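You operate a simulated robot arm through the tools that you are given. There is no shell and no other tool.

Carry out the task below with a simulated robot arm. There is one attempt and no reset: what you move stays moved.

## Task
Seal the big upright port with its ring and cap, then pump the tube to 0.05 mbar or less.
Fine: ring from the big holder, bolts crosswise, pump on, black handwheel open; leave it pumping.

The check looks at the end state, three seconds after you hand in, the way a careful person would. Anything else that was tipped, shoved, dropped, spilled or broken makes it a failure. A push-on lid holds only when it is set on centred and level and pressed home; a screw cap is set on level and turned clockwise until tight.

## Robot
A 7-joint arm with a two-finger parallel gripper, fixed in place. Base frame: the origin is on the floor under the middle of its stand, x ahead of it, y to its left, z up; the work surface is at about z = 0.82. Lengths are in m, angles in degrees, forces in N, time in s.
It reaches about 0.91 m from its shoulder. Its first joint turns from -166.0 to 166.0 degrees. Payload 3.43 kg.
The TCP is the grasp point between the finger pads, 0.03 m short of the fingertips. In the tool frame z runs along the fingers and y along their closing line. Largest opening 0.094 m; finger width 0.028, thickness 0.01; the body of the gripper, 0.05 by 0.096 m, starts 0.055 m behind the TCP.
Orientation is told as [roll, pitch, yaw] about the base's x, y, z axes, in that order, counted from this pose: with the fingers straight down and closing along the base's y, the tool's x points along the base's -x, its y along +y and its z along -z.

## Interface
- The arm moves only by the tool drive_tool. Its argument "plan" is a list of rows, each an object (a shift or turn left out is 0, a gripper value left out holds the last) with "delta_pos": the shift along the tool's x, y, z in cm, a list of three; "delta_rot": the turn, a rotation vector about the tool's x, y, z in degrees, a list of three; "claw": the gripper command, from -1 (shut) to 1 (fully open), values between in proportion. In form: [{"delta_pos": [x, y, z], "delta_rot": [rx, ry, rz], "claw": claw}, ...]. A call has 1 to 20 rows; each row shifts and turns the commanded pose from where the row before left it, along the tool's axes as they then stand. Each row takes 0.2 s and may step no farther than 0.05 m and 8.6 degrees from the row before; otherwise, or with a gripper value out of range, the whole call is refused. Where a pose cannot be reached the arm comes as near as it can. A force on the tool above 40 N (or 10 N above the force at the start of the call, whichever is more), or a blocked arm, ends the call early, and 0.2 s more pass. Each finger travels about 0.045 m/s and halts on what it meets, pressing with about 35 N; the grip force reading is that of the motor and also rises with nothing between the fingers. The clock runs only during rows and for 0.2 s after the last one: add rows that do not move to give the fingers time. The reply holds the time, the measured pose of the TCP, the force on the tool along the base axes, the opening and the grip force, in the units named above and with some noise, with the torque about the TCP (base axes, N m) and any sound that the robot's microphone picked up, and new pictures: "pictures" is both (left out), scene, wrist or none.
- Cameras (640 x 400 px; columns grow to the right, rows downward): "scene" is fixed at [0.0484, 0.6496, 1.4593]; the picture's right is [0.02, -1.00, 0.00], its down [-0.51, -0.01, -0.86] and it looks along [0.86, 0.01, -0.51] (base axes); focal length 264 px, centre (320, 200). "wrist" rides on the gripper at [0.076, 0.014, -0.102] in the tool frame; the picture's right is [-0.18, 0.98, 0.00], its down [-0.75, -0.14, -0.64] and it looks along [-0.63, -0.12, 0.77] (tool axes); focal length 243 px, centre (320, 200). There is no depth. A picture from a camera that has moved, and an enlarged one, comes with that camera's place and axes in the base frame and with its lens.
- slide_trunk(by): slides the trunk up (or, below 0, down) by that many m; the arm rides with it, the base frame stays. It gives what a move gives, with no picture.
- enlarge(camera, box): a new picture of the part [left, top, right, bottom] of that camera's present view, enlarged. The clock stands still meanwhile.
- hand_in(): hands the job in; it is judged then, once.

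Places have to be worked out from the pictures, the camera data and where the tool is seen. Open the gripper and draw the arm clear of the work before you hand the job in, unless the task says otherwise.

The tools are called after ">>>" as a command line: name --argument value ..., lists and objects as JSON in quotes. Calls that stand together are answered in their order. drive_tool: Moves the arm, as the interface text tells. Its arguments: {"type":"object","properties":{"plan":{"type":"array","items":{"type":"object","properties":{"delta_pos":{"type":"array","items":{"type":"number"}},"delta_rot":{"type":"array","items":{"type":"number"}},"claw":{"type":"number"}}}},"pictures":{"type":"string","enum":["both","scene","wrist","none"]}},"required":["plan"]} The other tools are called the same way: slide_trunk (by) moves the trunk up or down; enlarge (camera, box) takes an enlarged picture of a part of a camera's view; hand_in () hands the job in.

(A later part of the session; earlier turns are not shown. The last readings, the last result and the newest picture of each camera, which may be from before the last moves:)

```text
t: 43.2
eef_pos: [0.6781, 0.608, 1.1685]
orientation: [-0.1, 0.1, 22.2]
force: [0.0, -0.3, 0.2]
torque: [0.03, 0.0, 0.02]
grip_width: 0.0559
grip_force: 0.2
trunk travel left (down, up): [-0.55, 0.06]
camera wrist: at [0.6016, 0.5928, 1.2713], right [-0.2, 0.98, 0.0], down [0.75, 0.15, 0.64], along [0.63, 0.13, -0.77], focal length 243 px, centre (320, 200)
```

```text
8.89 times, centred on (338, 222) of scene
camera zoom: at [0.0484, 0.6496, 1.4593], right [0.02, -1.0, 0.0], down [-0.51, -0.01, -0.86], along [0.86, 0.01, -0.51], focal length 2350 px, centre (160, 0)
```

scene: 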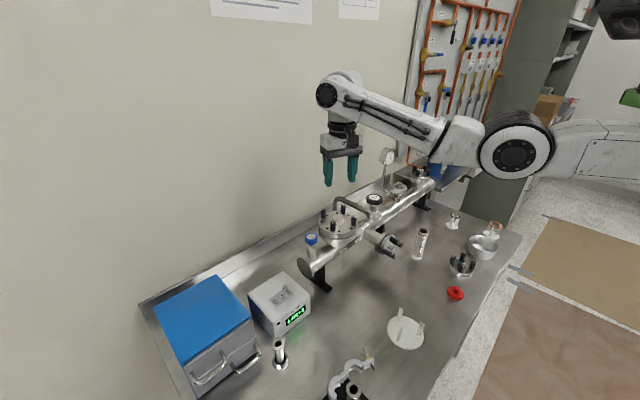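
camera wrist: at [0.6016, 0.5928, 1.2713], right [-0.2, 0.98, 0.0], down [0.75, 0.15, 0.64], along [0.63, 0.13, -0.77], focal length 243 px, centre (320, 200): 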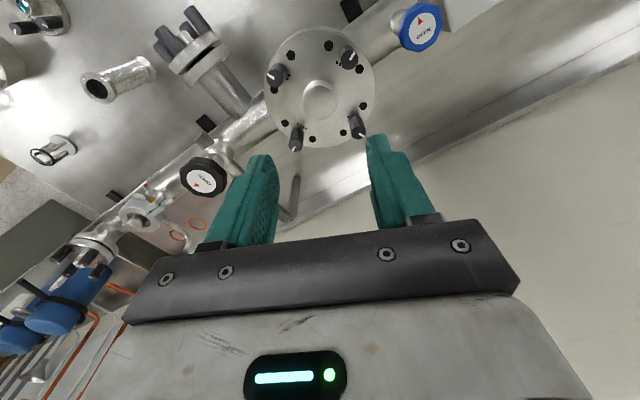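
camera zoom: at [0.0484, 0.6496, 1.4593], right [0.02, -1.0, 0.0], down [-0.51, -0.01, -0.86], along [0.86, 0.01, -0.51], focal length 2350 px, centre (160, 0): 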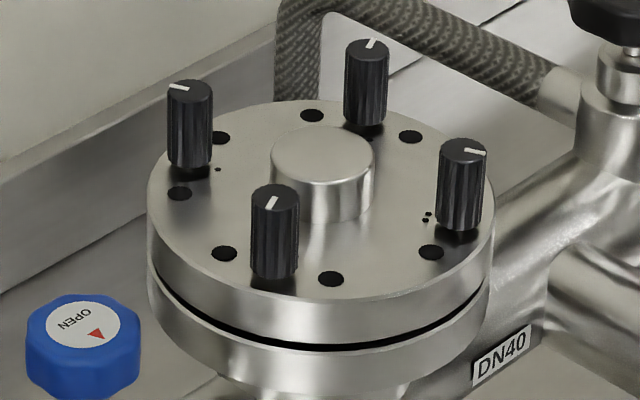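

The cap is seated at (0.6793, 0.6083), face z≈1.015, with bolt heads about 32 mm tall at radius 46 mm. Bolt 1 should be at (0.696, 0.651). I'll move above it and rotate counter-clockwise to leave a long clockwise stroke.

>>> drive_tool --plan '[{"delta_pos": [-1.66, 1.63, 0], "claw": 0.0}, {"delta_pos": [-1.66, 1.63, 0]}, {"delta_pos": [0, 0, 2.0], "delta_rot": [0, 0, -8.5]}, {"delta_pos": [0, 0, 2.0], "delta_rot": [0, 0, -8.5]}, {"delta_pos": [0, 0, 1.0], "delta_rot": [0, 0, -8.5]}, {"delta_rot": [0, 0, -8.5]}, {"delta_rot": [0, 0, -8.5]}, {"delta_rot": [0, 0, -8.5]}, {"delta_rot": [0, 0, -8.5]}, {"delta_rot": [0, 0, -8.5]}, {"delta_pos": [0, 0, 0]}]' --pictures "both"

>>> enlarge --camera "wrist" --box '[220, 40, 420, 220]'

```text
t: 45.6
eef_pos: [0.6782, 0.6159, 1.1137]
orientation: [0.0, 0.0, 90.3]
force: [-0.1, -0.6, 0.4]
torque: [0.0, 0.03, 0.0]
grip_width: 0.0469
grip_force: 0.0
out of reach, approached as far as the arm can: row 1, 2
trunk travel left (down, up): [-0.55, 0.06]
camera wrist: at [0.664, 0.54, 1.2156], right [-0.98, 0.18, 0.0], down [0.14, 0.75, 0.64], along [0.12, 0.63, -0.77], focal length 243 px, centre (320, 200)
```

scene: 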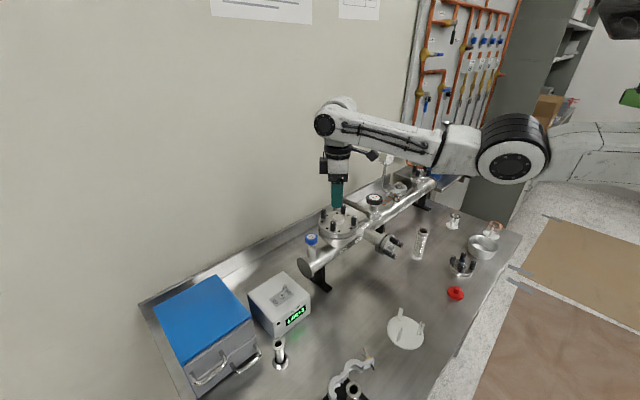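
wrist: 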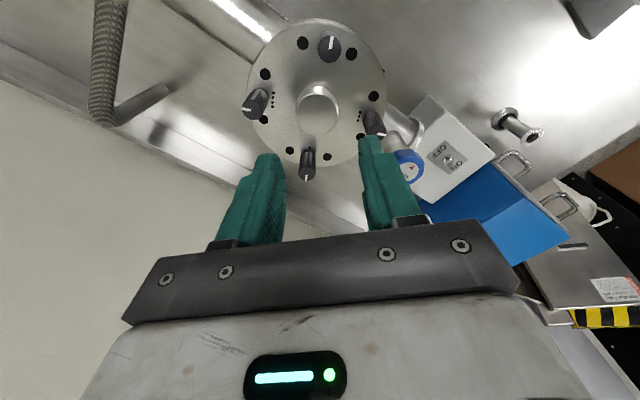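

```text
2.22 times, centred on (320, 130) of wrist
camera zoom: at [0.664, 0.54, 1.2156], right [-0.98, 0.18, 0.0], down [0.14, 0.75, 0.64], along [0.12, 0.63, -0.77], focal length 539 px, centre (320, 356)
```

zoom: 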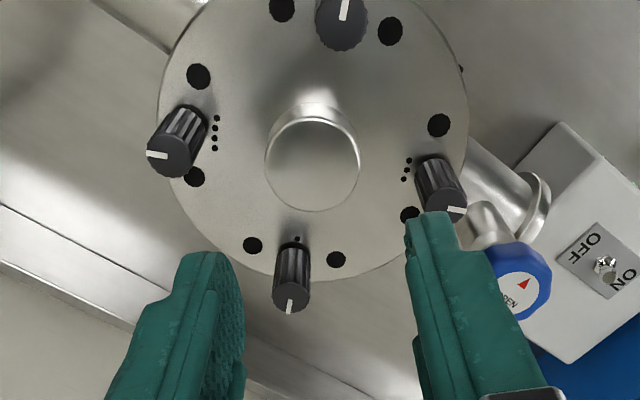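

The arm was clipped by reach at that height (radius ≈0.916 m). I'll test whether it reaches farther out lower down, at the current z=1.114 where the tips are still clear of the bolts.

>>> drive_tool --plan '[{"delta_pos": [-1.2, -0.6, 0]}, {"delta_pos": [-1.2, -0.6, 0]}, {"delta_pos": [-1.1, -0.5, 0]}, {"delta_pos": [0, 0, 0]}]' --pictures "none"

```text
t: 46.6
eef_pos: [0.6797, 0.6196, 1.1141]
orientation: [0.0, 0.0, 90.1]
force: [0.5, 0.0, -0.5]
torque: [0.0, 0.01, -0.03]
grip_width: 0.0471
grip_force: 0.1
out of reach, approached as far as the arm can: row 1, 2, 3
trunk travel left (down, up): [-0.55, 0.06]
```

Maximum reach straight down is about 0.92 m and bolt 1 is at 0.953 m. Tilting the tool about its closing axis, with the fingers leaning outward, keeps the pads parallel to the bolt and extends the reach. I'll tilt 20° and move above bolt 1.

>>> drive_tool --plan '[{"delta_rot": [0, -6.7, 0], "claw": -0.36}, {"delta_rot": [0, -6.7, 0]}, {"delta_rot": [0, -6.6, 0]}, {"delta_pos": [-1.46, -0.8, 0.53]}, {"delta_pos": [-1.47, -0.79, 0.54]}, {"delta_pos": [0, 0, 0]}]' --pictures "both"

>>> enlarge --camera "wrist" --box '[220, 40, 420, 240]'

>>> enlarge --camera "scene" --box '[300, 160, 370, 245]'

```text
t: 48.0
eef_pos: [0.6837, 0.6671, 1.1221]
orientation: [-0.4, -18.3, 92.7]
force: [-0.9, 0.8, 0.1]
torque: [-0.02, -0.01, 0.01]
grip_width: 0.0302
grip_force: 0.1
out of reach, approached as far as the arm can: row 1
trunk travel left (down, up): [-0.55, 0.06]
camera wrist: at [0.674, 0.5625, 1.1957], right [-0.99, 0.13, 0.05], down [0.11, 0.52, 0.85], along [0.08, 0.84, -0.53], focal length 243 px, centre (320, 200)
```

scene: 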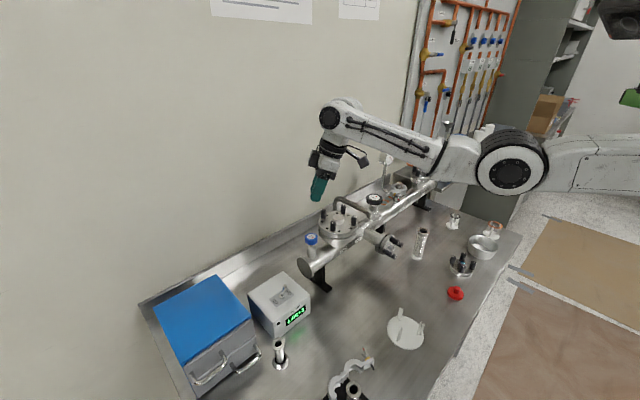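
wrist: 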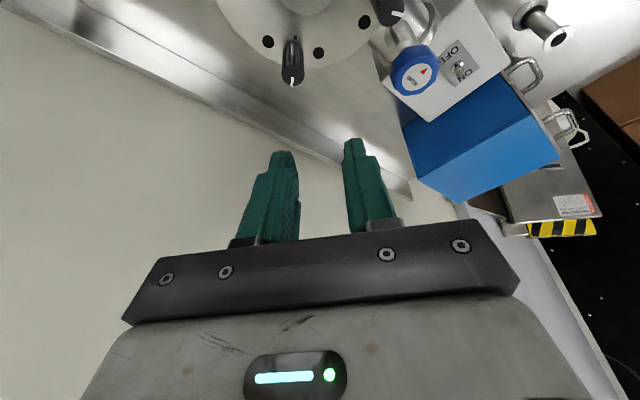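

```text
2.00 times, centred on (320, 140) of wrist
camera zoom: at [0.674, 0.5625, 1.1957], right [-0.99, 0.13, 0.05], down [0.11, 0.52, 0.85], along [0.08, 0.84, -0.53], focal length 485 px, centre (320, 320)
```

zoom: 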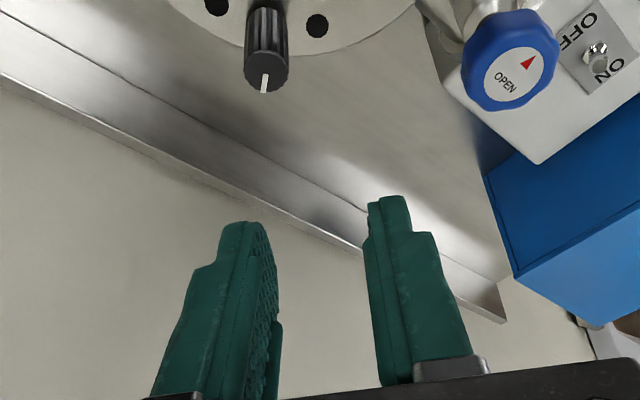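

```text
4.71 times, centred on (335, 202) of scene
camera zoom: at [0.0484, 0.6496, 1.4593], right [0.02, -1.0, 0.0], down [-0.51, -0.01, -0.86], along [0.86, 0.01, -0.51], focal length 1244 px, centre (249, 188)
```

zoom: 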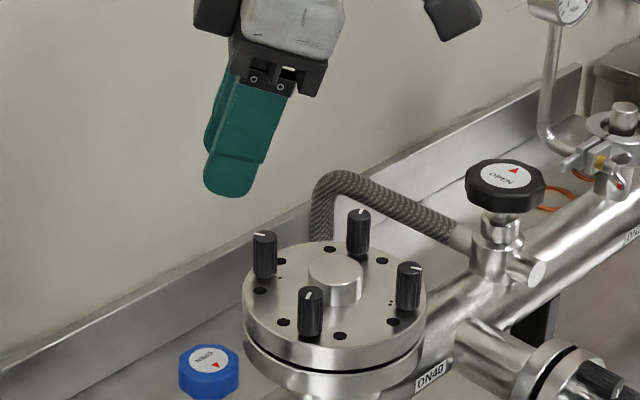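

The tilted pose now reaches radius 0.955 m. I'll shift to directly above bolt 1, tips just above the bolt tops.

>>> drive_tool --plan '[{"delta_pos": [1.3, -0.55, 1.25]}, {"delta_pos": [1.3, -0.56, 1.26]}, {"delta_pos": [0, 0, 0]}]' --pictures "wrist"

>>> enlarge --camera "wrist" --box '[220, 60, 420, 240]'

>>> enlarge --camera "scene" --box '[300, 170, 370, 245]'

```text
t: 48.8
eef_pos: [0.6966, 0.6517, 1.0899]
orientation: [-0.5, -18.4, 92.7]
force: [-0.2, -0.5, 0.5]
torque: [0.0, 0.0, 0.01]
grip_width: 0.0301
grip_force: 0.0
trunk travel left (down, up): [-0.55, 0.06]
camera wrist: at [0.6858, 0.5458, 1.1638], right [-0.99, 0.13, 0.05], down [0.11, 0.52, 0.85], along [0.08, 0.84, -0.53], focal length 243 px, centre (320, 200)
```

wrist: 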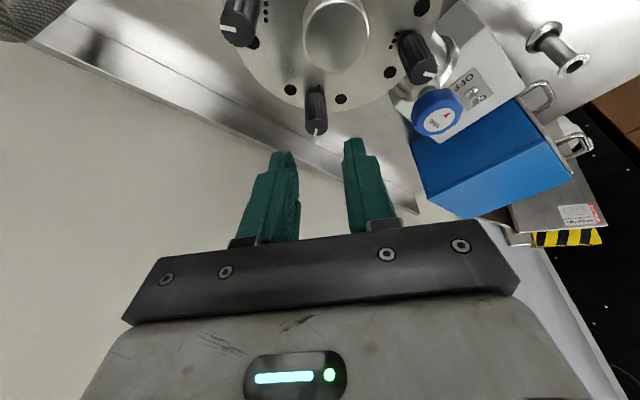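

```text
2.22 times, centred on (320, 150) of wrist
camera zoom: at [0.6858, 0.5458, 1.1638], right [-0.99, 0.13, 0.05], down [0.11, 0.52, 0.85], along [0.08, 0.84, -0.53], focal length 539 px, centre (320, 311)
```

zoom: 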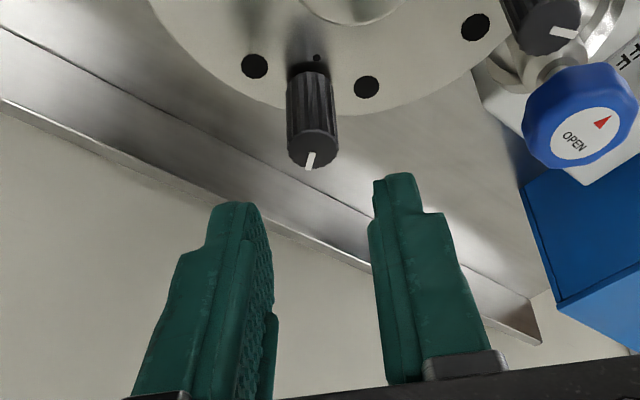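

```text
5.33 times, centred on (335, 208) of scene
camera zoom: at [0.0484, 0.6496, 1.4593], right [0.02, -1.0, 0.0], down [-0.51, -0.01, -0.86], along [0.86, 0.01, -0.51], focal length 1410 px, centre (240, 160)
```

zoom: 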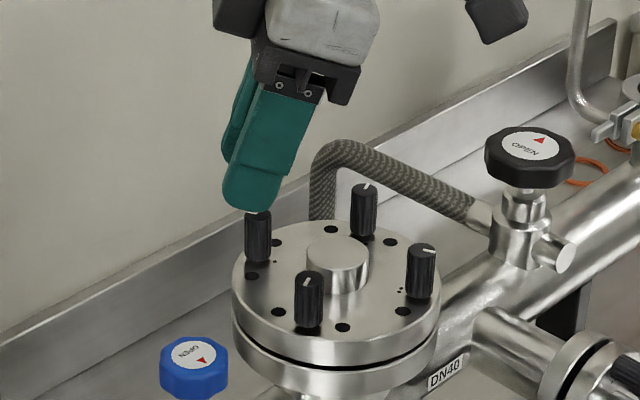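

TCP is within about 0.5 mm of bolt 1's axis. I'll lower straight down to z≈1.052, tips just above the cap face, and close on the bolt head.

>>> drive_tool --plan '[{"delta_pos": [0.6, -0.02, 1.85]}, {"delta_pos": [0.62, -0.02, 1.84]}, {"delta_pos": [0, 0, 0]}]' --pictures "none"

>>> enlarge --camera "wrist" --box '[240, 80, 400, 240]'

>>> enlarge --camera "scene" --box '[305, 185, 365, 245]'

```text
t: 49.6
eef_pos: [0.6955, 0.6503, 1.0527]
orientation: [-0.5, -18.4, 92.7]
force: [-0.4, 0.3, 0.0]
torque: [0.0, 0.0, -0.02]
grip_width: 0.0301
grip_force: 0.1
trunk travel left (down, up): [-0.55, 0.06]
```

```text
2.50 times, centred on (320, 160) of wrist
camera zoom: at [0.6865, 0.5458, 1.1246], right [-0.99, 0.13, 0.05], down [0.11, 0.52, 0.85], along [0.08, 0.84, -0.53], focal length 606 px, centre (320, 300)
```

zoom: 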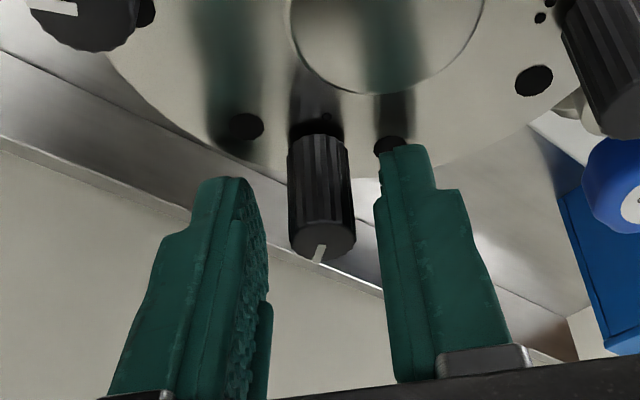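

```text
6.67 times, centred on (335, 215) of scene
camera zoom: at [0.0484, 0.6496, 1.4593], right [0.02, -1.0, 0.0], down [-0.51, -0.01, -0.86], along [0.86, 0.01, -0.51], focal length 1762 px, centre (220, 100)
```

zoom: 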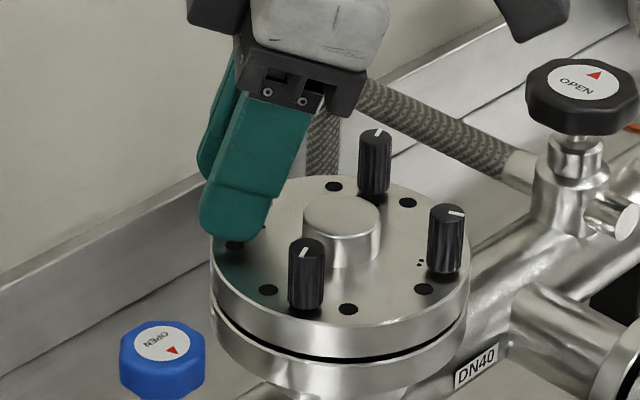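

The bolt head is centred between the fingers. I'll close on it.

>>> drive_tool --plan '[{"claw": -0.55}, {"claw": -0.7}, {"claw": -0.85}, {"claw": -0.95}, {"delta_pos": [0, 0, 0]}]' --pictures "none"

>>> enlarge --camera "wrist" --box '[240, 80, 400, 240]'

```text
t: 50.8
eef_pos: [0.6948, 0.6509, 1.0512]
orientation: [-0.3, -18.4, 92.7]
force: [-6.6, -1.1, 1.0]
torque: [-0.14, 0.76, -0.02]
grip_width: 0.0141
grip_force: 35.2
trunk travel left (down, up): [-0.55, 0.06]
```

```text
2.50 times, centred on (320, 160) of wrist
camera zoom: at [0.6856, 0.546, 1.1248], right [-0.99, 0.13, 0.05], down [0.11, 0.52, 0.85], along [0.08, 0.84, -0.53], focal length 606 px, centre (320, 300)
```

zoom: 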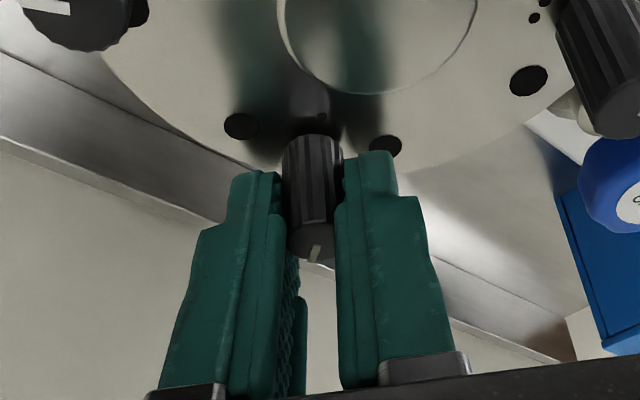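

Gripped at 14.1 mm with a slight −x side force, so I'll trim 0.5 mm and begin turning clockwise about the vertical, 24° first.

>>> drive_tool --plan '[{"delta_pos": [0, 0.05, 0]}, {"delta_rot": [2.52, 0, 7.59]}, {"delta_rot": [2.52, 0, 7.59]}, {"delta_rot": [2.52, 0, 7.59]}, {"delta_pos": [0, 0, 0]}]' --pictures "none"

>>> enlarge --camera "wrist" --box '[240, 80, 400, 240]'

>>> enlarge --camera "scene" --box '[305, 185, 365, 245]'

```text
t: 52.0
eef_pos: [0.6949, 0.652, 1.0513]
orientation: [-0.4, -18.5, 68.8]
force: [-10.1, -4.9, 1.8]
torque: [-0.57, 0.93, 0.01]
grip_width: 0.0143
grip_force: 34.6
trunk travel left (down, up): [-0.55, 0.06]
```

```text
2.50 times, centred on (320, 160) of wrist
camera zoom: at [0.6433, 0.5591, 1.1246], right [-0.85, 0.52, 0.05], down [0.31, 0.43, 0.85], along [0.42, 0.74, -0.53], focal length 606 px, centre (320, 300)
```

zoom: 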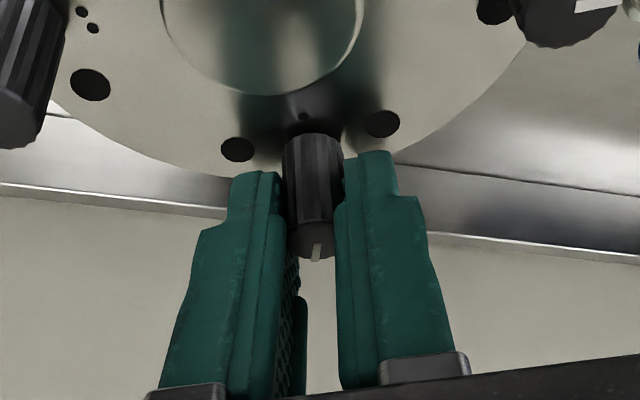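

```text
6.67 times, centred on (335, 215) of scene
camera zoom: at [0.0484, 0.6496, 1.4593], right [0.02, -1.0, 0.0], down [-0.51, -0.01, -0.86], along [0.86, 0.01, -0.51], focal length 1762 px, centre (220, 100)
```

zoom: 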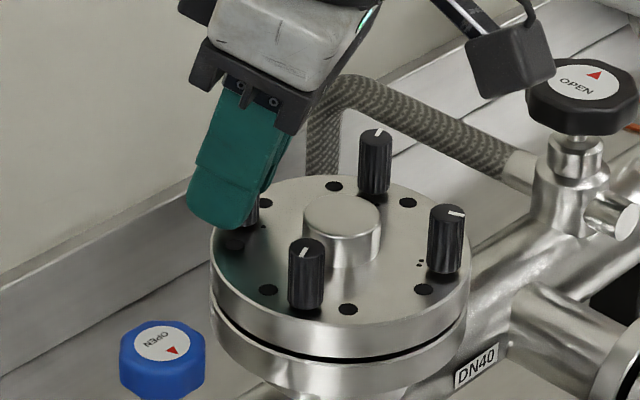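

The bolt is turning with the gripper and the cap is not. I'll trim the side force and continue clockwise another 40°.

>>> drive_tool --plan '[{"delta_pos": [0.05, 0.055, -0.017]}, {"delta_rot": [2.52, 0, 7.59]}, {"delta_rot": [2.52, 0, 7.59]}, {"delta_rot": [2.52, 0, 7.59]}, {"delta_rot": [2.52, 0, 7.59]}, {"delta_rot": [2.52, 0, 7.59]}, {"delta_pos": [0, 0, 0]}]' --pictures "none"

>>> enlarge --camera "wrist" --box '[240, 80, 400, 240]'

>>> enlarge --camera "scene" --box '[305, 185, 365, 245]'

```text
t: 53.6
eef_pos: [0.6955, 0.6503, 1.0513]
orientation: [-0.3, -18.8, 28.6]
force: [-1.0, 0.5, -0.2]
torque: [-0.11, 0.73, 0.0]
grip_width: 0.0141
grip_force: 34.9
trunk travel left (down, up): [-0.55, 0.06]
```

```text
2.50 times, centred on (320, 160) of wrist
camera zoom: at [0.596, 0.6138, 1.1241], right [-0.32, 0.95, 0.06], down [0.51, 0.12, 0.85], along [0.8, 0.3, -0.52], focal length 606 px, centre (320, 300)
```

zoom: 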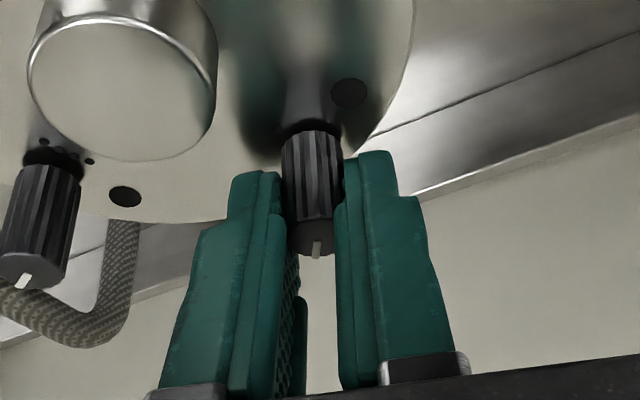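

```text
6.67 times, centred on (335, 215) of scene
camera zoom: at [0.0484, 0.6496, 1.4593], right [0.02, -1.0, 0.0], down [-0.51, -0.01, -0.86], along [0.86, 0.01, -0.51], focal length 1762 px, centre (220, 100)
```

zoom: 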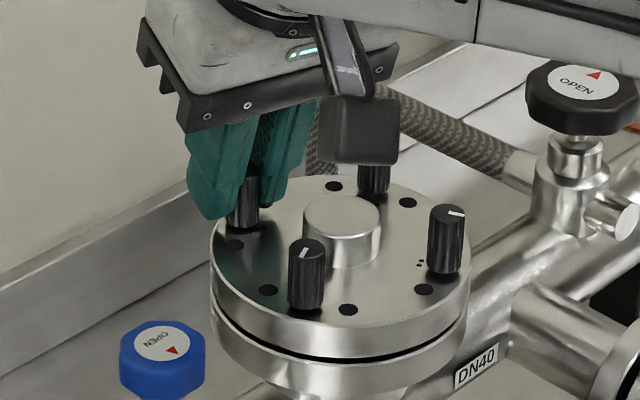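

Free turning so far, with no side forces. I'll continue another 48° clockwise.

>>> drive_tool --plan '[{"delta_rot": [2.56, 0, 7.58]}, {"delta_rot": [2.56, 0, 7.58]}, {"delta_rot": [2.56, 0, 7.58]}, {"delta_rot": [2.56, 0, 7.58]}, {"delta_rot": [2.56, 0, 7.58]}, {"delta_rot": [2.56, 0, 7.58]}, {"delta_pos": [0, 0, 0]}]' --pictures "none"

>>> enlarge --camera "wrist" --box '[240, 80, 400, 240]'

>>> enlarge --camera "scene" --box '[305, 185, 365, 245]'

```text
t: 54.5
eef_pos: [0.6963, 0.6502, 1.0562]
orientation: [1.3, -17.2, 8.3]
force: [7.8, -16.6, 0.1]
torque: [-1.18, 0.33, 0.03]
grip_width: 0.0146
grip_force: 35.2
out of reach, approached as far as the arm can: row 2, 3, 4
trunk travel left (down, up): [-0.55, 0.06]
stopped in row 4: the force on the tool passed its limit at 50 N (the readings are from after the stop); the commanded pose is now the measured one
```

```text
2.50 times, centred on (320, 160) of wrist
camera zoom: at [0.5926, 0.6478, 1.1316], right [0.03, 1.0, 0.08], down [0.55, -0.08, 0.83], along [0.83, 0.02, -0.55], focal length 606 px, centre (320, 300)
```

zoom: 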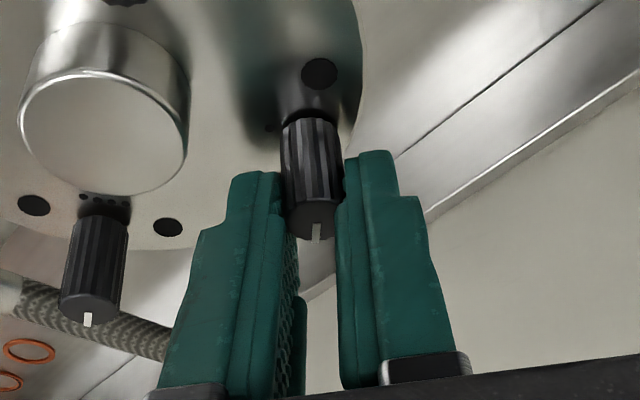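

```text
6.67 times, centred on (335, 215) of scene
camera zoom: at [0.0484, 0.6496, 1.4593], right [0.02, -1.0, 0.0], down [-0.51, -0.01, -0.86], along [0.86, 0.01, -0.51], focal length 1762 px, centre (220, 100)
```

zoom: 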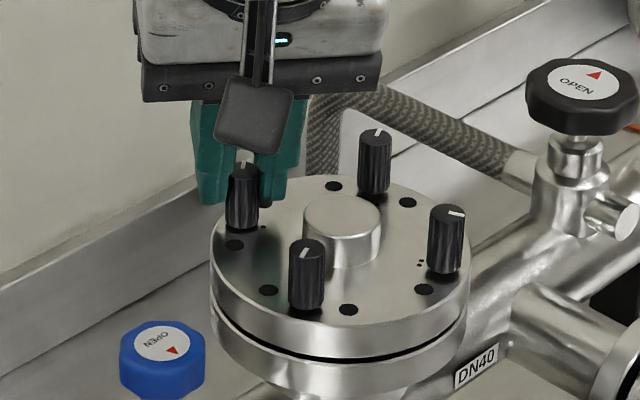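

The arm hit a reach or joint limit near yaw 20°, so usable strokes here run from about yaw 93° to 22°. The bolt has turned about 75° with no resistance. I'll open the fingers and check that the cap is undisturbed.

>>> drive_tool --plan '[{"claw": -0.6}, {"claw": -0.36}, {"delta_pos": [0, 0, 0]}]' --pictures "none"

>>> enlarge --camera "scene" --box '[305, 185, 365, 245]'

```text
t: 55.3
eef_pos: [0.6924, 0.6534, 1.0581]
orientation: [1.8, -17.2, 8.6]
force: [0.3, -0.7, 0.8]
torque: [0.0, -0.01, -0.01]
grip_width: 0.0303
grip_force: 0.1
trunk travel left (down, up): [-0.55, 0.06]
```

```text
6.67 times, centred on (335, 215) of scene
camera zoom: at [0.0484, 0.6496, 1.4593], right [0.02, -1.0, 0.0], down [-0.51, -0.01, -0.86], along [0.86, 0.01, -0.51], focal length 1762 px, centre (220, 100)
```

zoom: 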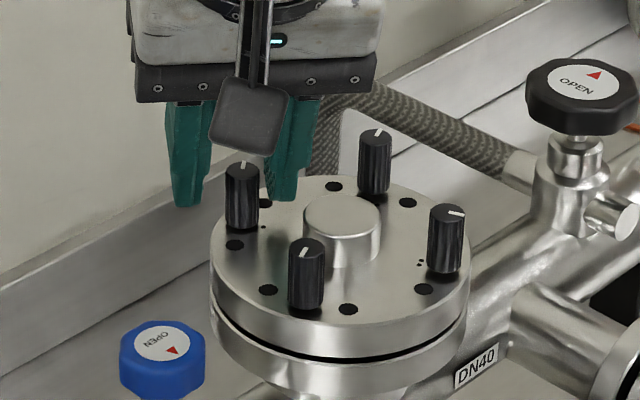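

The cap is intact and bolt 1's pointer has turned about 80°. I'll lift clear, swing back counter-clockwise, and add tilt for a longer second stroke.

>>> drive_tool --plan '[{"delta_pos": [-0.6, 0, -1.9]}, {"delta_pos": [-0.6, 0, -1.9]}, {"delta_rot": [-2.4, 0, -7.6]}, {"delta_rot": [-2.4, 0, -7.6]}, {"delta_rot": [-2.4, 0, -7.6]}, {"delta_rot": [-2.4, 0, -7.6]}, {"delta_rot": [-2.4, 0, -7.6]}, {"delta_rot": [-2.4, 0, -7.6]}, {"delta_rot": [-2.4, 0, -7.6]}, {"delta_rot": [-2.4, 0, -7.6]}, {"delta_rot": [-2.4, 0, -7.6]}, {"delta_rot": [-2.4, 0, -7.6]}, {"delta_rot": [-2.4, 0, -7.6]}, {"delta_rot": [0, -4.0, 0]}, {"delta_rot": [0, -4.0, 0]}, {"delta_pos": [0, 0, 0]}]' --pictures "none"

```text
t: 58.7
eef_pos: [0.6792, 0.6821, 1.1251]
orientation: [0.5, -31.2, 86.0]
force: [-0.2, -0.9, 0.2]
torque: [-0.01, 0.04, 0.0]
grip_width: 0.0301
grip_force: 0.1
out of reach, approached as far as the arm can: row 3, 4, 5
trunk travel left (down, up): [-0.55, 0.06]
```

I'm at tilt 31°, yaw 86°. I'll set tilt to about 26° and yaw to about 96°, and move back above bolt 1.

>>> drive_tool --plan '[{"delta_rot": [0, 5.2, 0]}, {"delta_rot": [-2.19, 0, -4.49]}, {"delta_rot": [-2.19, 0, -4.49]}, {"delta_pos": [1.5, -0.42, 0.57]}, {"delta_pos": [1.5, -0.42, 0.57]}, {"delta_pos": [1.5, -0.42, 0.57]}, {"delta_pos": [0, 0, 0]}]' --pictures "none"

>>> enlarge --camera "wrist" --box '[220, 60, 420, 240]'

```text
t: 60.3
eef_pos: [0.6944, 0.651, 1.0895]
orientation: [0.4, -25.9, 96.1]
force: [0.0, 0.5, 0.3]
torque: [0.02, 0.02, -0.04]
grip_width: 0.0301
grip_force: 0.0
trunk travel left (down, up): [-0.55, 0.06]
```

```text
2.22 times, centred on (320, 150) of wrist
camera zoom: at [0.6931, 0.5372, 1.1476], right [-0.99, 0.06, 0.09], down [0.1, 0.41, 0.91], along [0.02, 0.91, -0.41], focal length 539 px, centre (320, 311)
```

zoom: 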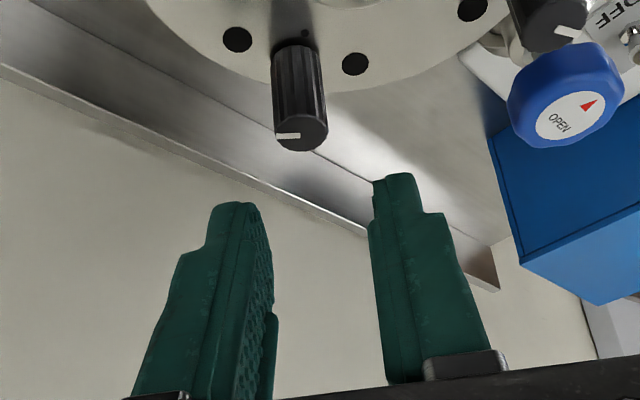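

Above bolt 1 again at yaw 96°, tilt 26°. I'll lower and grip.

>>> drive_tool --plan '[{"delta_pos": [0.81, -0.03, 1.66]}, {"delta_pos": [0.81, 0, 1.67]}, {"claw": -0.55}, {"claw": -0.7}, {"claw": -0.85}, {"claw": -0.95}, {"delta_pos": [0, 0, 0]}]' --pictures "none"

>>> enlarge --camera "wrist" --box '[240, 80, 400, 240]'

>>> enlarge --camera "scene" --box '[305, 185, 365, 245]'

```text
t: 61.9
eef_pos: [0.6949, 0.6513, 1.0522]
orientation: [0.2, -26.1, 96.0]
force: [8.0, 3.6, 0.8]
torque: [0.19, -0.49, 0.0]
grip_width: 0.0143
grip_force: 34.5
trunk travel left (down, up): [-0.55, 0.06]
```

```text
2.50 times, centred on (320, 160) of wrist
camera zoom: at [0.6939, 0.5366, 1.1108], right [-0.99, 0.06, 0.09], down [0.1, 0.41, 0.91], along [0.02, 0.91, -0.41], focal length 606 px, centre (320, 300)
```

zoom: 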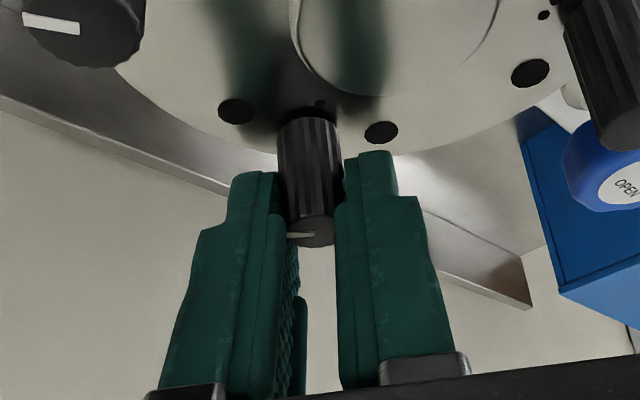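

```text
6.67 times, centred on (335, 215) of scene
camera zoom: at [0.0484, 0.6496, 1.4593], right [0.02, -1.0, 0.0], down [-0.51, -0.01, -0.86], along [0.86, 0.01, -0.51], focal length 1762 px, centre (220, 100)
```

zoom: 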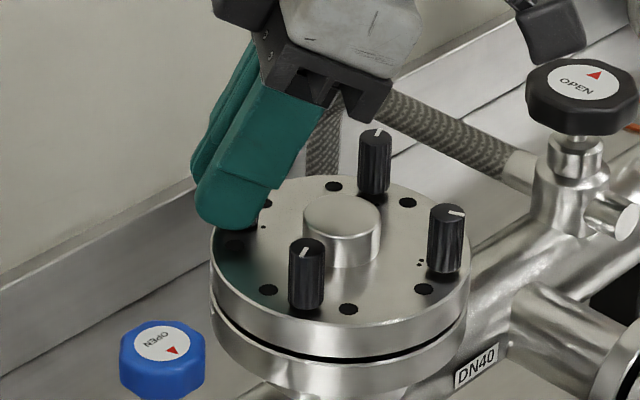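

Gripped; I'll trim +0.6 mm in x and turn clockwise 40°.

>>> drive_tool --plan '[{"delta_pos": [-0.02, -0.06, 0.01]}, {"delta_rot": [3.51, 0, 7.19]}, {"delta_rot": [3.51, 0, 7.19]}, {"delta_rot": [3.51, 0, 7.19]}, {"delta_rot": [3.51, 0, 7.19]}, {"delta_rot": [3.51, 0, 7.19]}, {"delta_pos": [0, 0, 0]}]' --pictures "none"

>>> enlarge --camera "wrist" --box '[240, 80, 400, 240]'

```text
t: 63.5
eef_pos: [0.6949, 0.6503, 1.0525]
orientation: [0.3, -25.8, 56.0]
force: [6.9, -2.8, -1.1]
torque: [0.6, -0.8, 0.03]
grip_width: 0.0144
grip_force: 34.8
trunk travel left (down, up): [-0.55, 0.06]
```

```text
2.50 times, centred on (320, 160) of wrist
camera zoom: at [0.6207, 0.5651, 1.1113], right [-0.72, 0.69, 0.08], down [0.34, 0.25, 0.91], along [0.6, 0.68, -0.42], focal length 606 px, centre (320, 300)
```

zoom: 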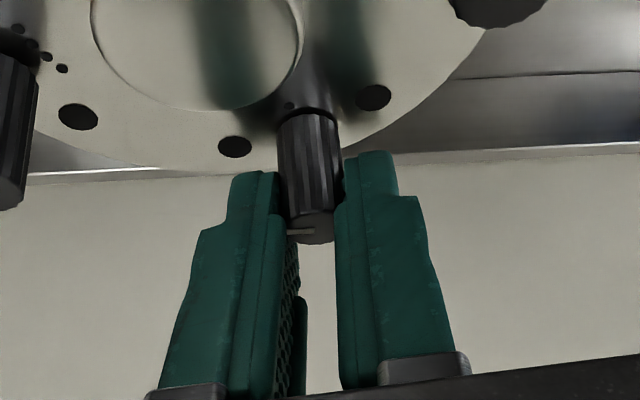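

The bolt follows. I'll trim and turn another 40° (to yaw ≈16°).

>>> drive_tool --plan '[{"delta_pos": [0, -0.05, 0]}, {"delta_rot": [3.5, 0, 7.2]}, {"delta_rot": [3.5, 0, 7.2]}, {"delta_rot": [3.5, 0, 7.2]}, {"delta_rot": [3.5, 0, 7.2]}, {"delta_rot": [3.5, 0, 7.2]}, {"delta_pos": [0, 0, 0]}]' --pictures "none"

>>> enlarge --camera "wrist" --box '[240, 80, 400, 240]'

>>> enlarge --camera "scene" --box '[305, 185, 365, 245]'

```text
t: 65.1
eef_pos: [0.6964, 0.6506, 1.0529]
orientation: [0.2, -25.8, 16.0]
force: [2.5, -3.3, -0.2]
torque: [0.07, -0.82, 0.03]
grip_width: 0.0142
grip_force: 35.3
trunk travel left (down, up): [-0.55, 0.06]
```

```text
2.50 times, centred on (320, 160) of wrist
camera zoom: at [0.5831, 0.6335, 1.1116], right [-0.11, 0.99, 0.08], down [0.42, -0.03, 0.91], along [0.9, 0.14, -0.42], focal length 606 px, centre (320, 300)
```

zoom: 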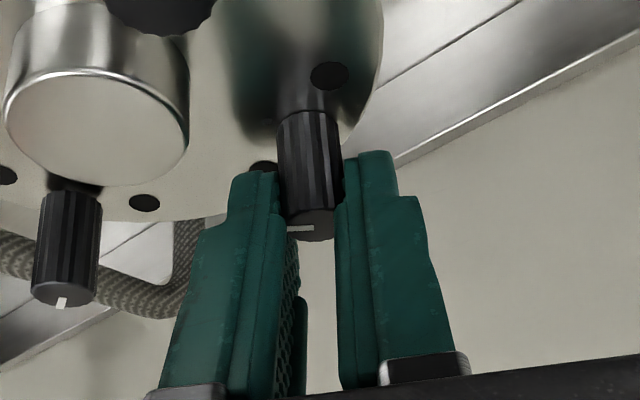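

```text
6.67 times, centred on (335, 215) of scene
camera zoom: at [0.0484, 0.6496, 1.4593], right [0.02, -1.0, 0.0], down [-0.51, -0.01, -0.86], along [0.86, 0.01, -0.51], focal length 1762 px, centre (220, 100)
```

zoom: 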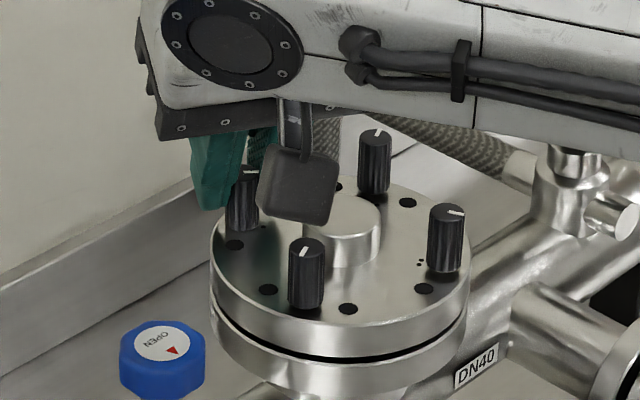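

Still no resistance after about 160° total. I'll carry on 24° more while it reaches.

>>> drive_tool --plan '[{"delta_rot": [3.5, 0, 7.2]}, {"delta_rot": [3.5, 0, 7.2]}, {"delta_rot": [3.5, 0, 7.2]}, {"delta_pos": [0, 0, 0]}]' --pictures "none"

```text
t: 66.1
eef_pos: [0.6988, 0.6551, 1.0638]
orientation: [1.5, -26.2, 4.3]
force: [10.9, -33.3, -8.9]
torque: [-0.69, -0.2, 0.24]
grip_width: 0.0218
grip_force: 17.2
out of reach, approached as far as the arm can: row 2, 3
trunk travel left (down, up): [-0.55, 0.06]
```

That went past the limit and the grip slid. I'll open immediately and inspect.

>>> drive_tool --plan '[{"claw": -0.36}, {"claw": -0.36}, {"delta_pos": [0, 0, 0]}]' --pictures "none"

>>> enlarge --camera "wrist" --box '[220, 60, 420, 240]'

>>> enlarge --camera "scene" --box '[305, 185, 365, 245]'

```text
t: 66.9
eef_pos: [0.6945, 0.6596, 1.0652]
orientation: [2.2, -26.3, 4.6]
force: [0.4, -8.9, 2.9]
torque: [-0.31, -0.04, -0.02]
grip_width: 0.0347
grip_force: 3.4
trunk travel left (down, up): [-0.55, 0.06]
```

```text
2.22 times, centred on (320, 150) of wrist
camera zoom: at [0.5804, 0.6616, 1.1234], right [0.07, 0.99, 0.11], down [0.41, -0.13, 0.9], along [0.91, -0.02, -0.41], focal length 539 px, centre (320, 311)
```

zoom: 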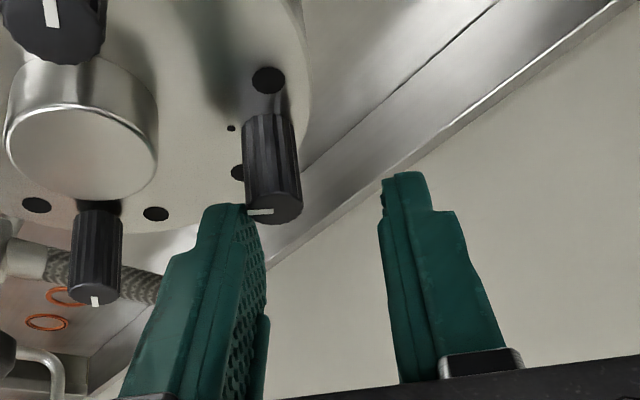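

```text
6.67 times, centred on (335, 215) of scene
camera zoom: at [0.0484, 0.6496, 1.4593], right [0.02, -1.0, 0.0], down [-0.51, -0.01, -0.86], along [0.86, 0.01, -0.51], focal length 1762 px, centre (220, 100)
```

zoom: 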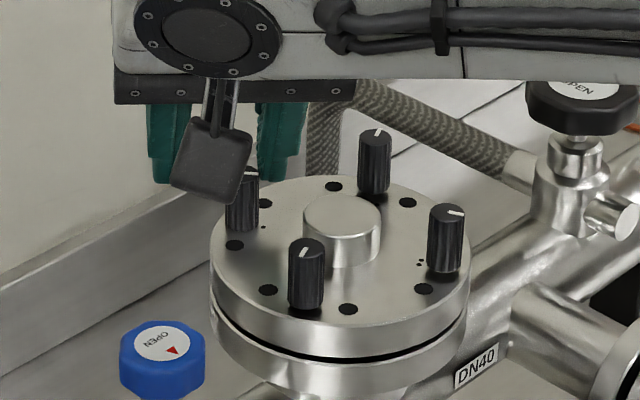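

The cap is undisturbed. One finger leans on the bolt, so I'll recentre by moving −y and then lift straight up.

>>> drive_tool --plan '[{"delta_pos": [0, -0.5, 0]}, {"delta_pos": [-0.9, 0, -1.8]}, {"delta_pos": [-1.3, 0, -2.7]}, {"delta_pos": [0, 0, 0]}]' --pictures "none"

>>> enlarge --camera "wrist" --box '[200, 20, 420, 220]'

>>> enlarge --camera "scene" --box '[305, 185, 365, 245]'

```text
t: 67.9
eef_pos: [0.6962, 0.6507, 1.1126]
orientation: [2.0, -26.2, 4.6]
force: [-0.2, 0.0, 0.4]
torque: [0.01, -0.03, 0.0]
grip_width: 0.0303
grip_force: 0.1
trunk travel left (down, up): [-0.55, 0.06]
```

```text
2.00 times, centred on (310, 120) of wrist
camera zoom: at [0.5821, 0.654, 1.1719], right [0.07, 0.99, 0.11], down [0.41, -0.13, 0.9], along [0.91, -0.02, -0.41], focal length 485 px, centre (340, 360)
```

zoom: 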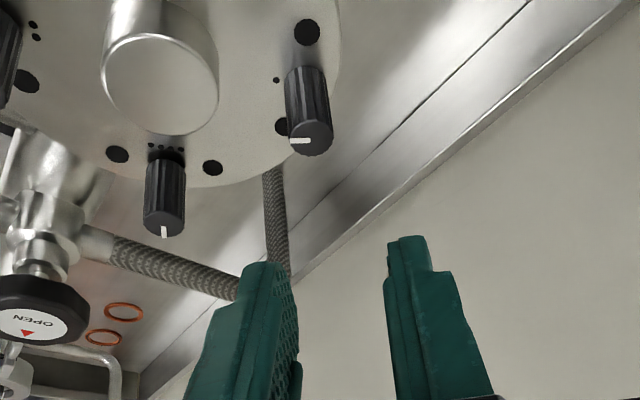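

```text
6.67 times, centred on (335, 215) of scene
camera zoom: at [0.0484, 0.6496, 1.4593], right [0.02, -1.0, 0.0], down [-0.51, -0.01, -0.86], along [0.86, 0.01, -0.51], focal length 1762 px, centre (220, 100)
```

zoom: 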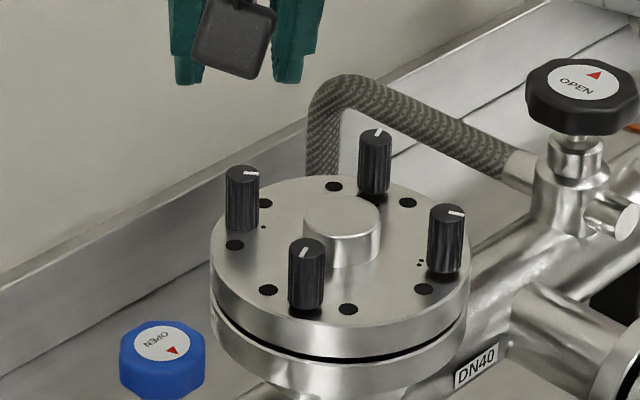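

Bolt 1's pointer has now turned about 180°. I'll zoom in to compare its head height with the others, to see how much thread travel remains.

>>> enlarge --camera "scene" --box '[315, 203, 365, 240]'

>>> enlarge --camera "scene" --box '[316, 204, 336, 222]'

>>> enlarge --camera "scene" --box '[340, 204, 360, 226]'

```text
10.81 times, centred on (340, 222) of scene
camera zoom: at [0.0484, 0.6496, 1.4593], right [0.02, -1.0, 0.0], down [-0.51, -0.01, -0.86], along [0.86, 0.01, -0.51], focal length 2858 px, centre (104, -32)
```

zoom: 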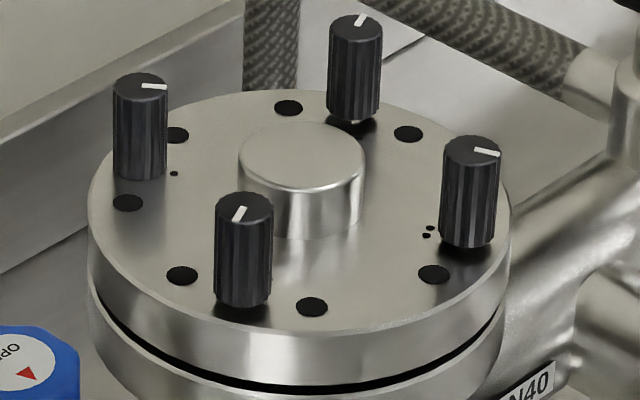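

```text
16.00 times, centred on (326, 213) of scene
camera zoom: at [0.0484, 0.6496, 1.4593], right [0.02, -1.0, 0.0], down [-0.51, -0.01, -0.86], along [0.86, 0.01, -0.51], focal length 4230 px, centre (224, -8)
```

zoom: 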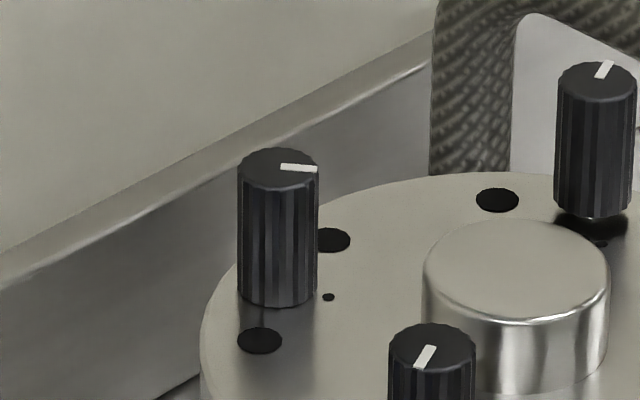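

```text
16.00 times, centred on (350, 215) of scene
camera zoom: at [0.0484, 0.6496, 1.4593], right [0.02, -1.0, 0.0], down [-0.51, -0.01, -0.86], along [0.86, 0.01, -0.51], focal length 4230 px, centre (-160, -40)
```

zoom: 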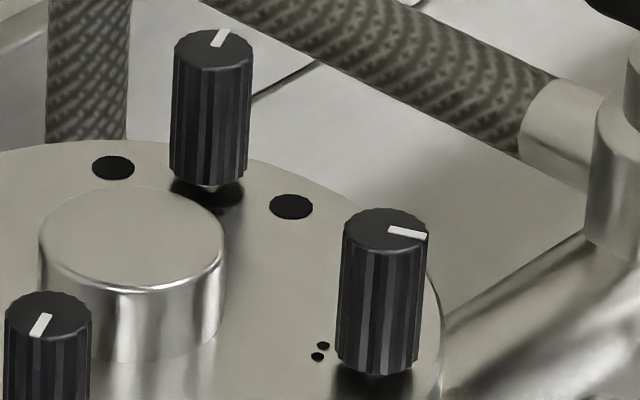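

Bolt 1's head has descended and now rests on the cap with no shadow gap, while the others still show a gap. So roughly half a turn drives it home. I'll regrip at mid-range yaw to verify tightness by torque.

>>> drive_tool --plan '[{"delta_rot": [-3.53, 0, -7.17]}, {"delta_rot": [-3.53, 0, -7.17]}, {"delta_rot": [-3.53, 0, -7.17]}, {"delta_rot": [-3.53, 0, -7.17]}, {"delta_rot": [-3.53, 0, -7.17]}, {"delta_rot": [-3.53, 0, -7.17]}, {"delta_rot": [-3.53, 0, -7.17]}, {"delta_pos": [0, 0, 0]}]' --pictures "none"

>>> enlarge --camera "wrist" --box '[220, 40, 420, 220]'

```text
t: 69.7
eef_pos: [0.6962, 0.6532, 1.1135]
orientation: [1.1, -27.7, 60.9]
force: [-0.4, 1.1, 0.9]
torque: [0.0, -0.04, 0.02]
grip_width: 0.0301
grip_force: 0.1
trunk travel left (down, up): [-0.55, 0.06]
```

```text
2.22 times, centred on (320, 130) of wrist
camera zoom: at [0.63, 0.5577, 1.1694], right [-0.78, 0.61, 0.1], down [0.31, 0.25, 0.92], along [0.53, 0.75, -0.39], focal length 539 px, centre (320, 356)
```

zoom: 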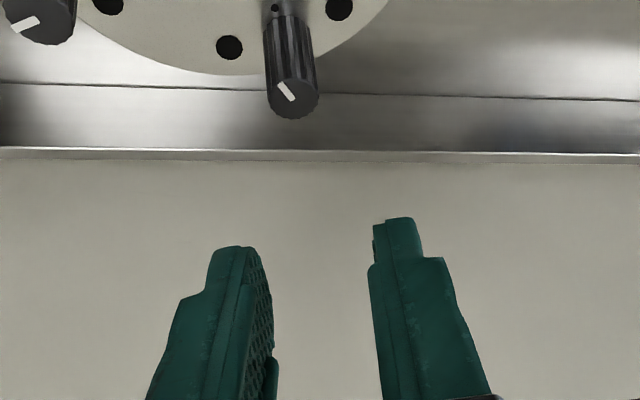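

I'll lower onto bolt 1 at yaw 61° and grip it.

>>> drive_tool --plan '[{"delta_pos": [1.03, 0.07, 1.85]}, {"delta_pos": [1.03, 0.07, 1.85]}, {"delta_pos": [1.02, 0.07, 1.84]}, {"delta_pos": [0, 0, 0]}]' --pictures "none"

>>> enlarge --camera "wrist" --box '[240, 80, 400, 240]'

```text
t: 70.7
eef_pos: [0.6932, 0.6543, 1.0501]
orientation: [1.1, -27.6, 60.9]
force: [0.0, 0.0, 0.1]
torque: [0.0, 0.01, 0.0]
grip_width: 0.0302
grip_force: 0.0
trunk travel left (down, up): [-0.55, 0.06]
```

```text
2.50 times, centred on (320, 160) of wrist
camera zoom: at [0.6259, 0.5586, 1.1062], right [-0.78, 0.61, 0.1], down [0.31, 0.25, 0.92], along [0.54, 0.75, -0.39], focal length 606 px, centre (320, 300)
```

zoom: 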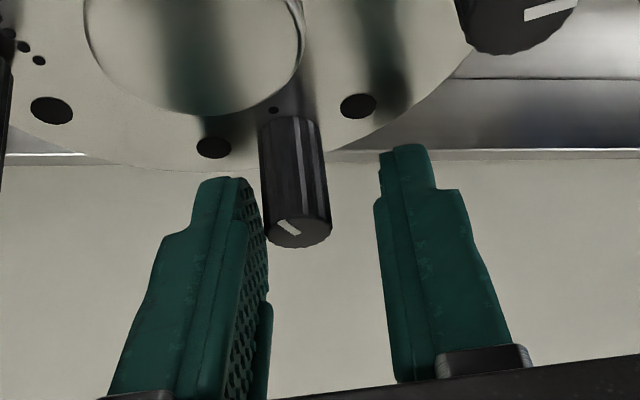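

The bolt sits to the left of centre between the fingers, so I'll shift −4 mm along the closing line, then close.

>>> drive_tool --plan '[{"delta_pos": [0, -0.4, 0]}, {"claw": -0.55}, {"claw": -0.65}, {"claw": -0.75}, {"claw": -0.95}, {"delta_pos": [0, 0, 0]}]' --pictures "none"

>>> enlarge --camera "wrist" --box '[240, 80, 400, 240]'

```text
t: 72.1
eef_pos: [0.6958, 0.6513, 1.0501]
orientation: [1.1, -27.6, 60.8]
force: [-1.0, 1.1, 0.0]
torque: [-0.27, -0.54, 0.0]
grip_width: 0.0145
grip_force: 35.0
trunk travel left (down, up): [-0.55, 0.06]
```

```text
2.50 times, centred on (320, 160) of wrist
camera zoom: at [0.6294, 0.5565, 1.1065], right [-0.78, 0.61, 0.1], down [0.31, 0.25, 0.92], along [0.54, 0.75, -0.39], focal length 606 px, centre (320, 300)
```

zoom: 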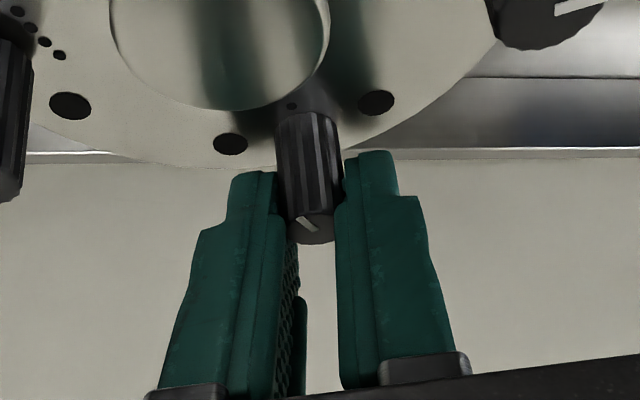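

Well centred (side forces about 1 N). I'll turn clockwise in small steps and watch the torque.

>>> drive_tool --plan '[{"delta_rot": [2.3, 0, 4.4]}, {"delta_rot": [2.3, 0, 4.4]}, {"delta_pos": [0, 0, 0]}]' --pictures "none"

>>> drive_tool --plan '[{"delta_rot": [2.3, 0, 4.4]}, {"delta_rot": [2.3, 0, 4.4]}, {"delta_pos": [0, 0, 0]}]' --pictures "none"

>>> enlarge --camera "wrist" --box '[240, 80, 400, 240]'

```text
t: 72.9
eef_pos: [0.6953, 0.6512, 1.0513]
orientation: [1.1, -27.5, 50.9]
force: [-1.2, 2.2, 0.4]
torque: [0.01, -0.74, 0.02]
grip_width: 0.0145
grip_force: 35.2
trunk travel left (down, up): [-0.55, 0.06]
```

```text
t: 73.7
eef_pos: [0.6965, 0.6507, 1.0496]
orientation: [1.1, -27.3, 41.0]
force: [3.5, 8.5, 2.6]
torque: [0.1, -0.93, 0.23]
grip_width: 0.0143
grip_force: 34.7
trunk travel left (down, up): [-0.55, 0.06]
```

```text
2.50 times, centred on (320, 160) of wrist
camera zoom: at [0.6019, 0.5853, 1.107], right [-0.53, 0.84, 0.1], down [0.38, 0.13, 0.91], along [0.76, 0.52, -0.39], focal length 606 px, centre (320, 300)
```

zoom: 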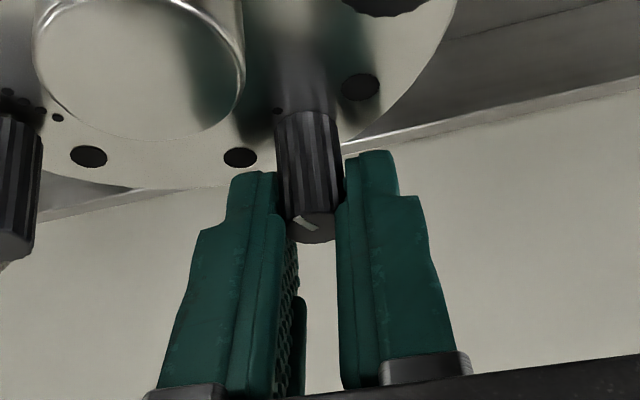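

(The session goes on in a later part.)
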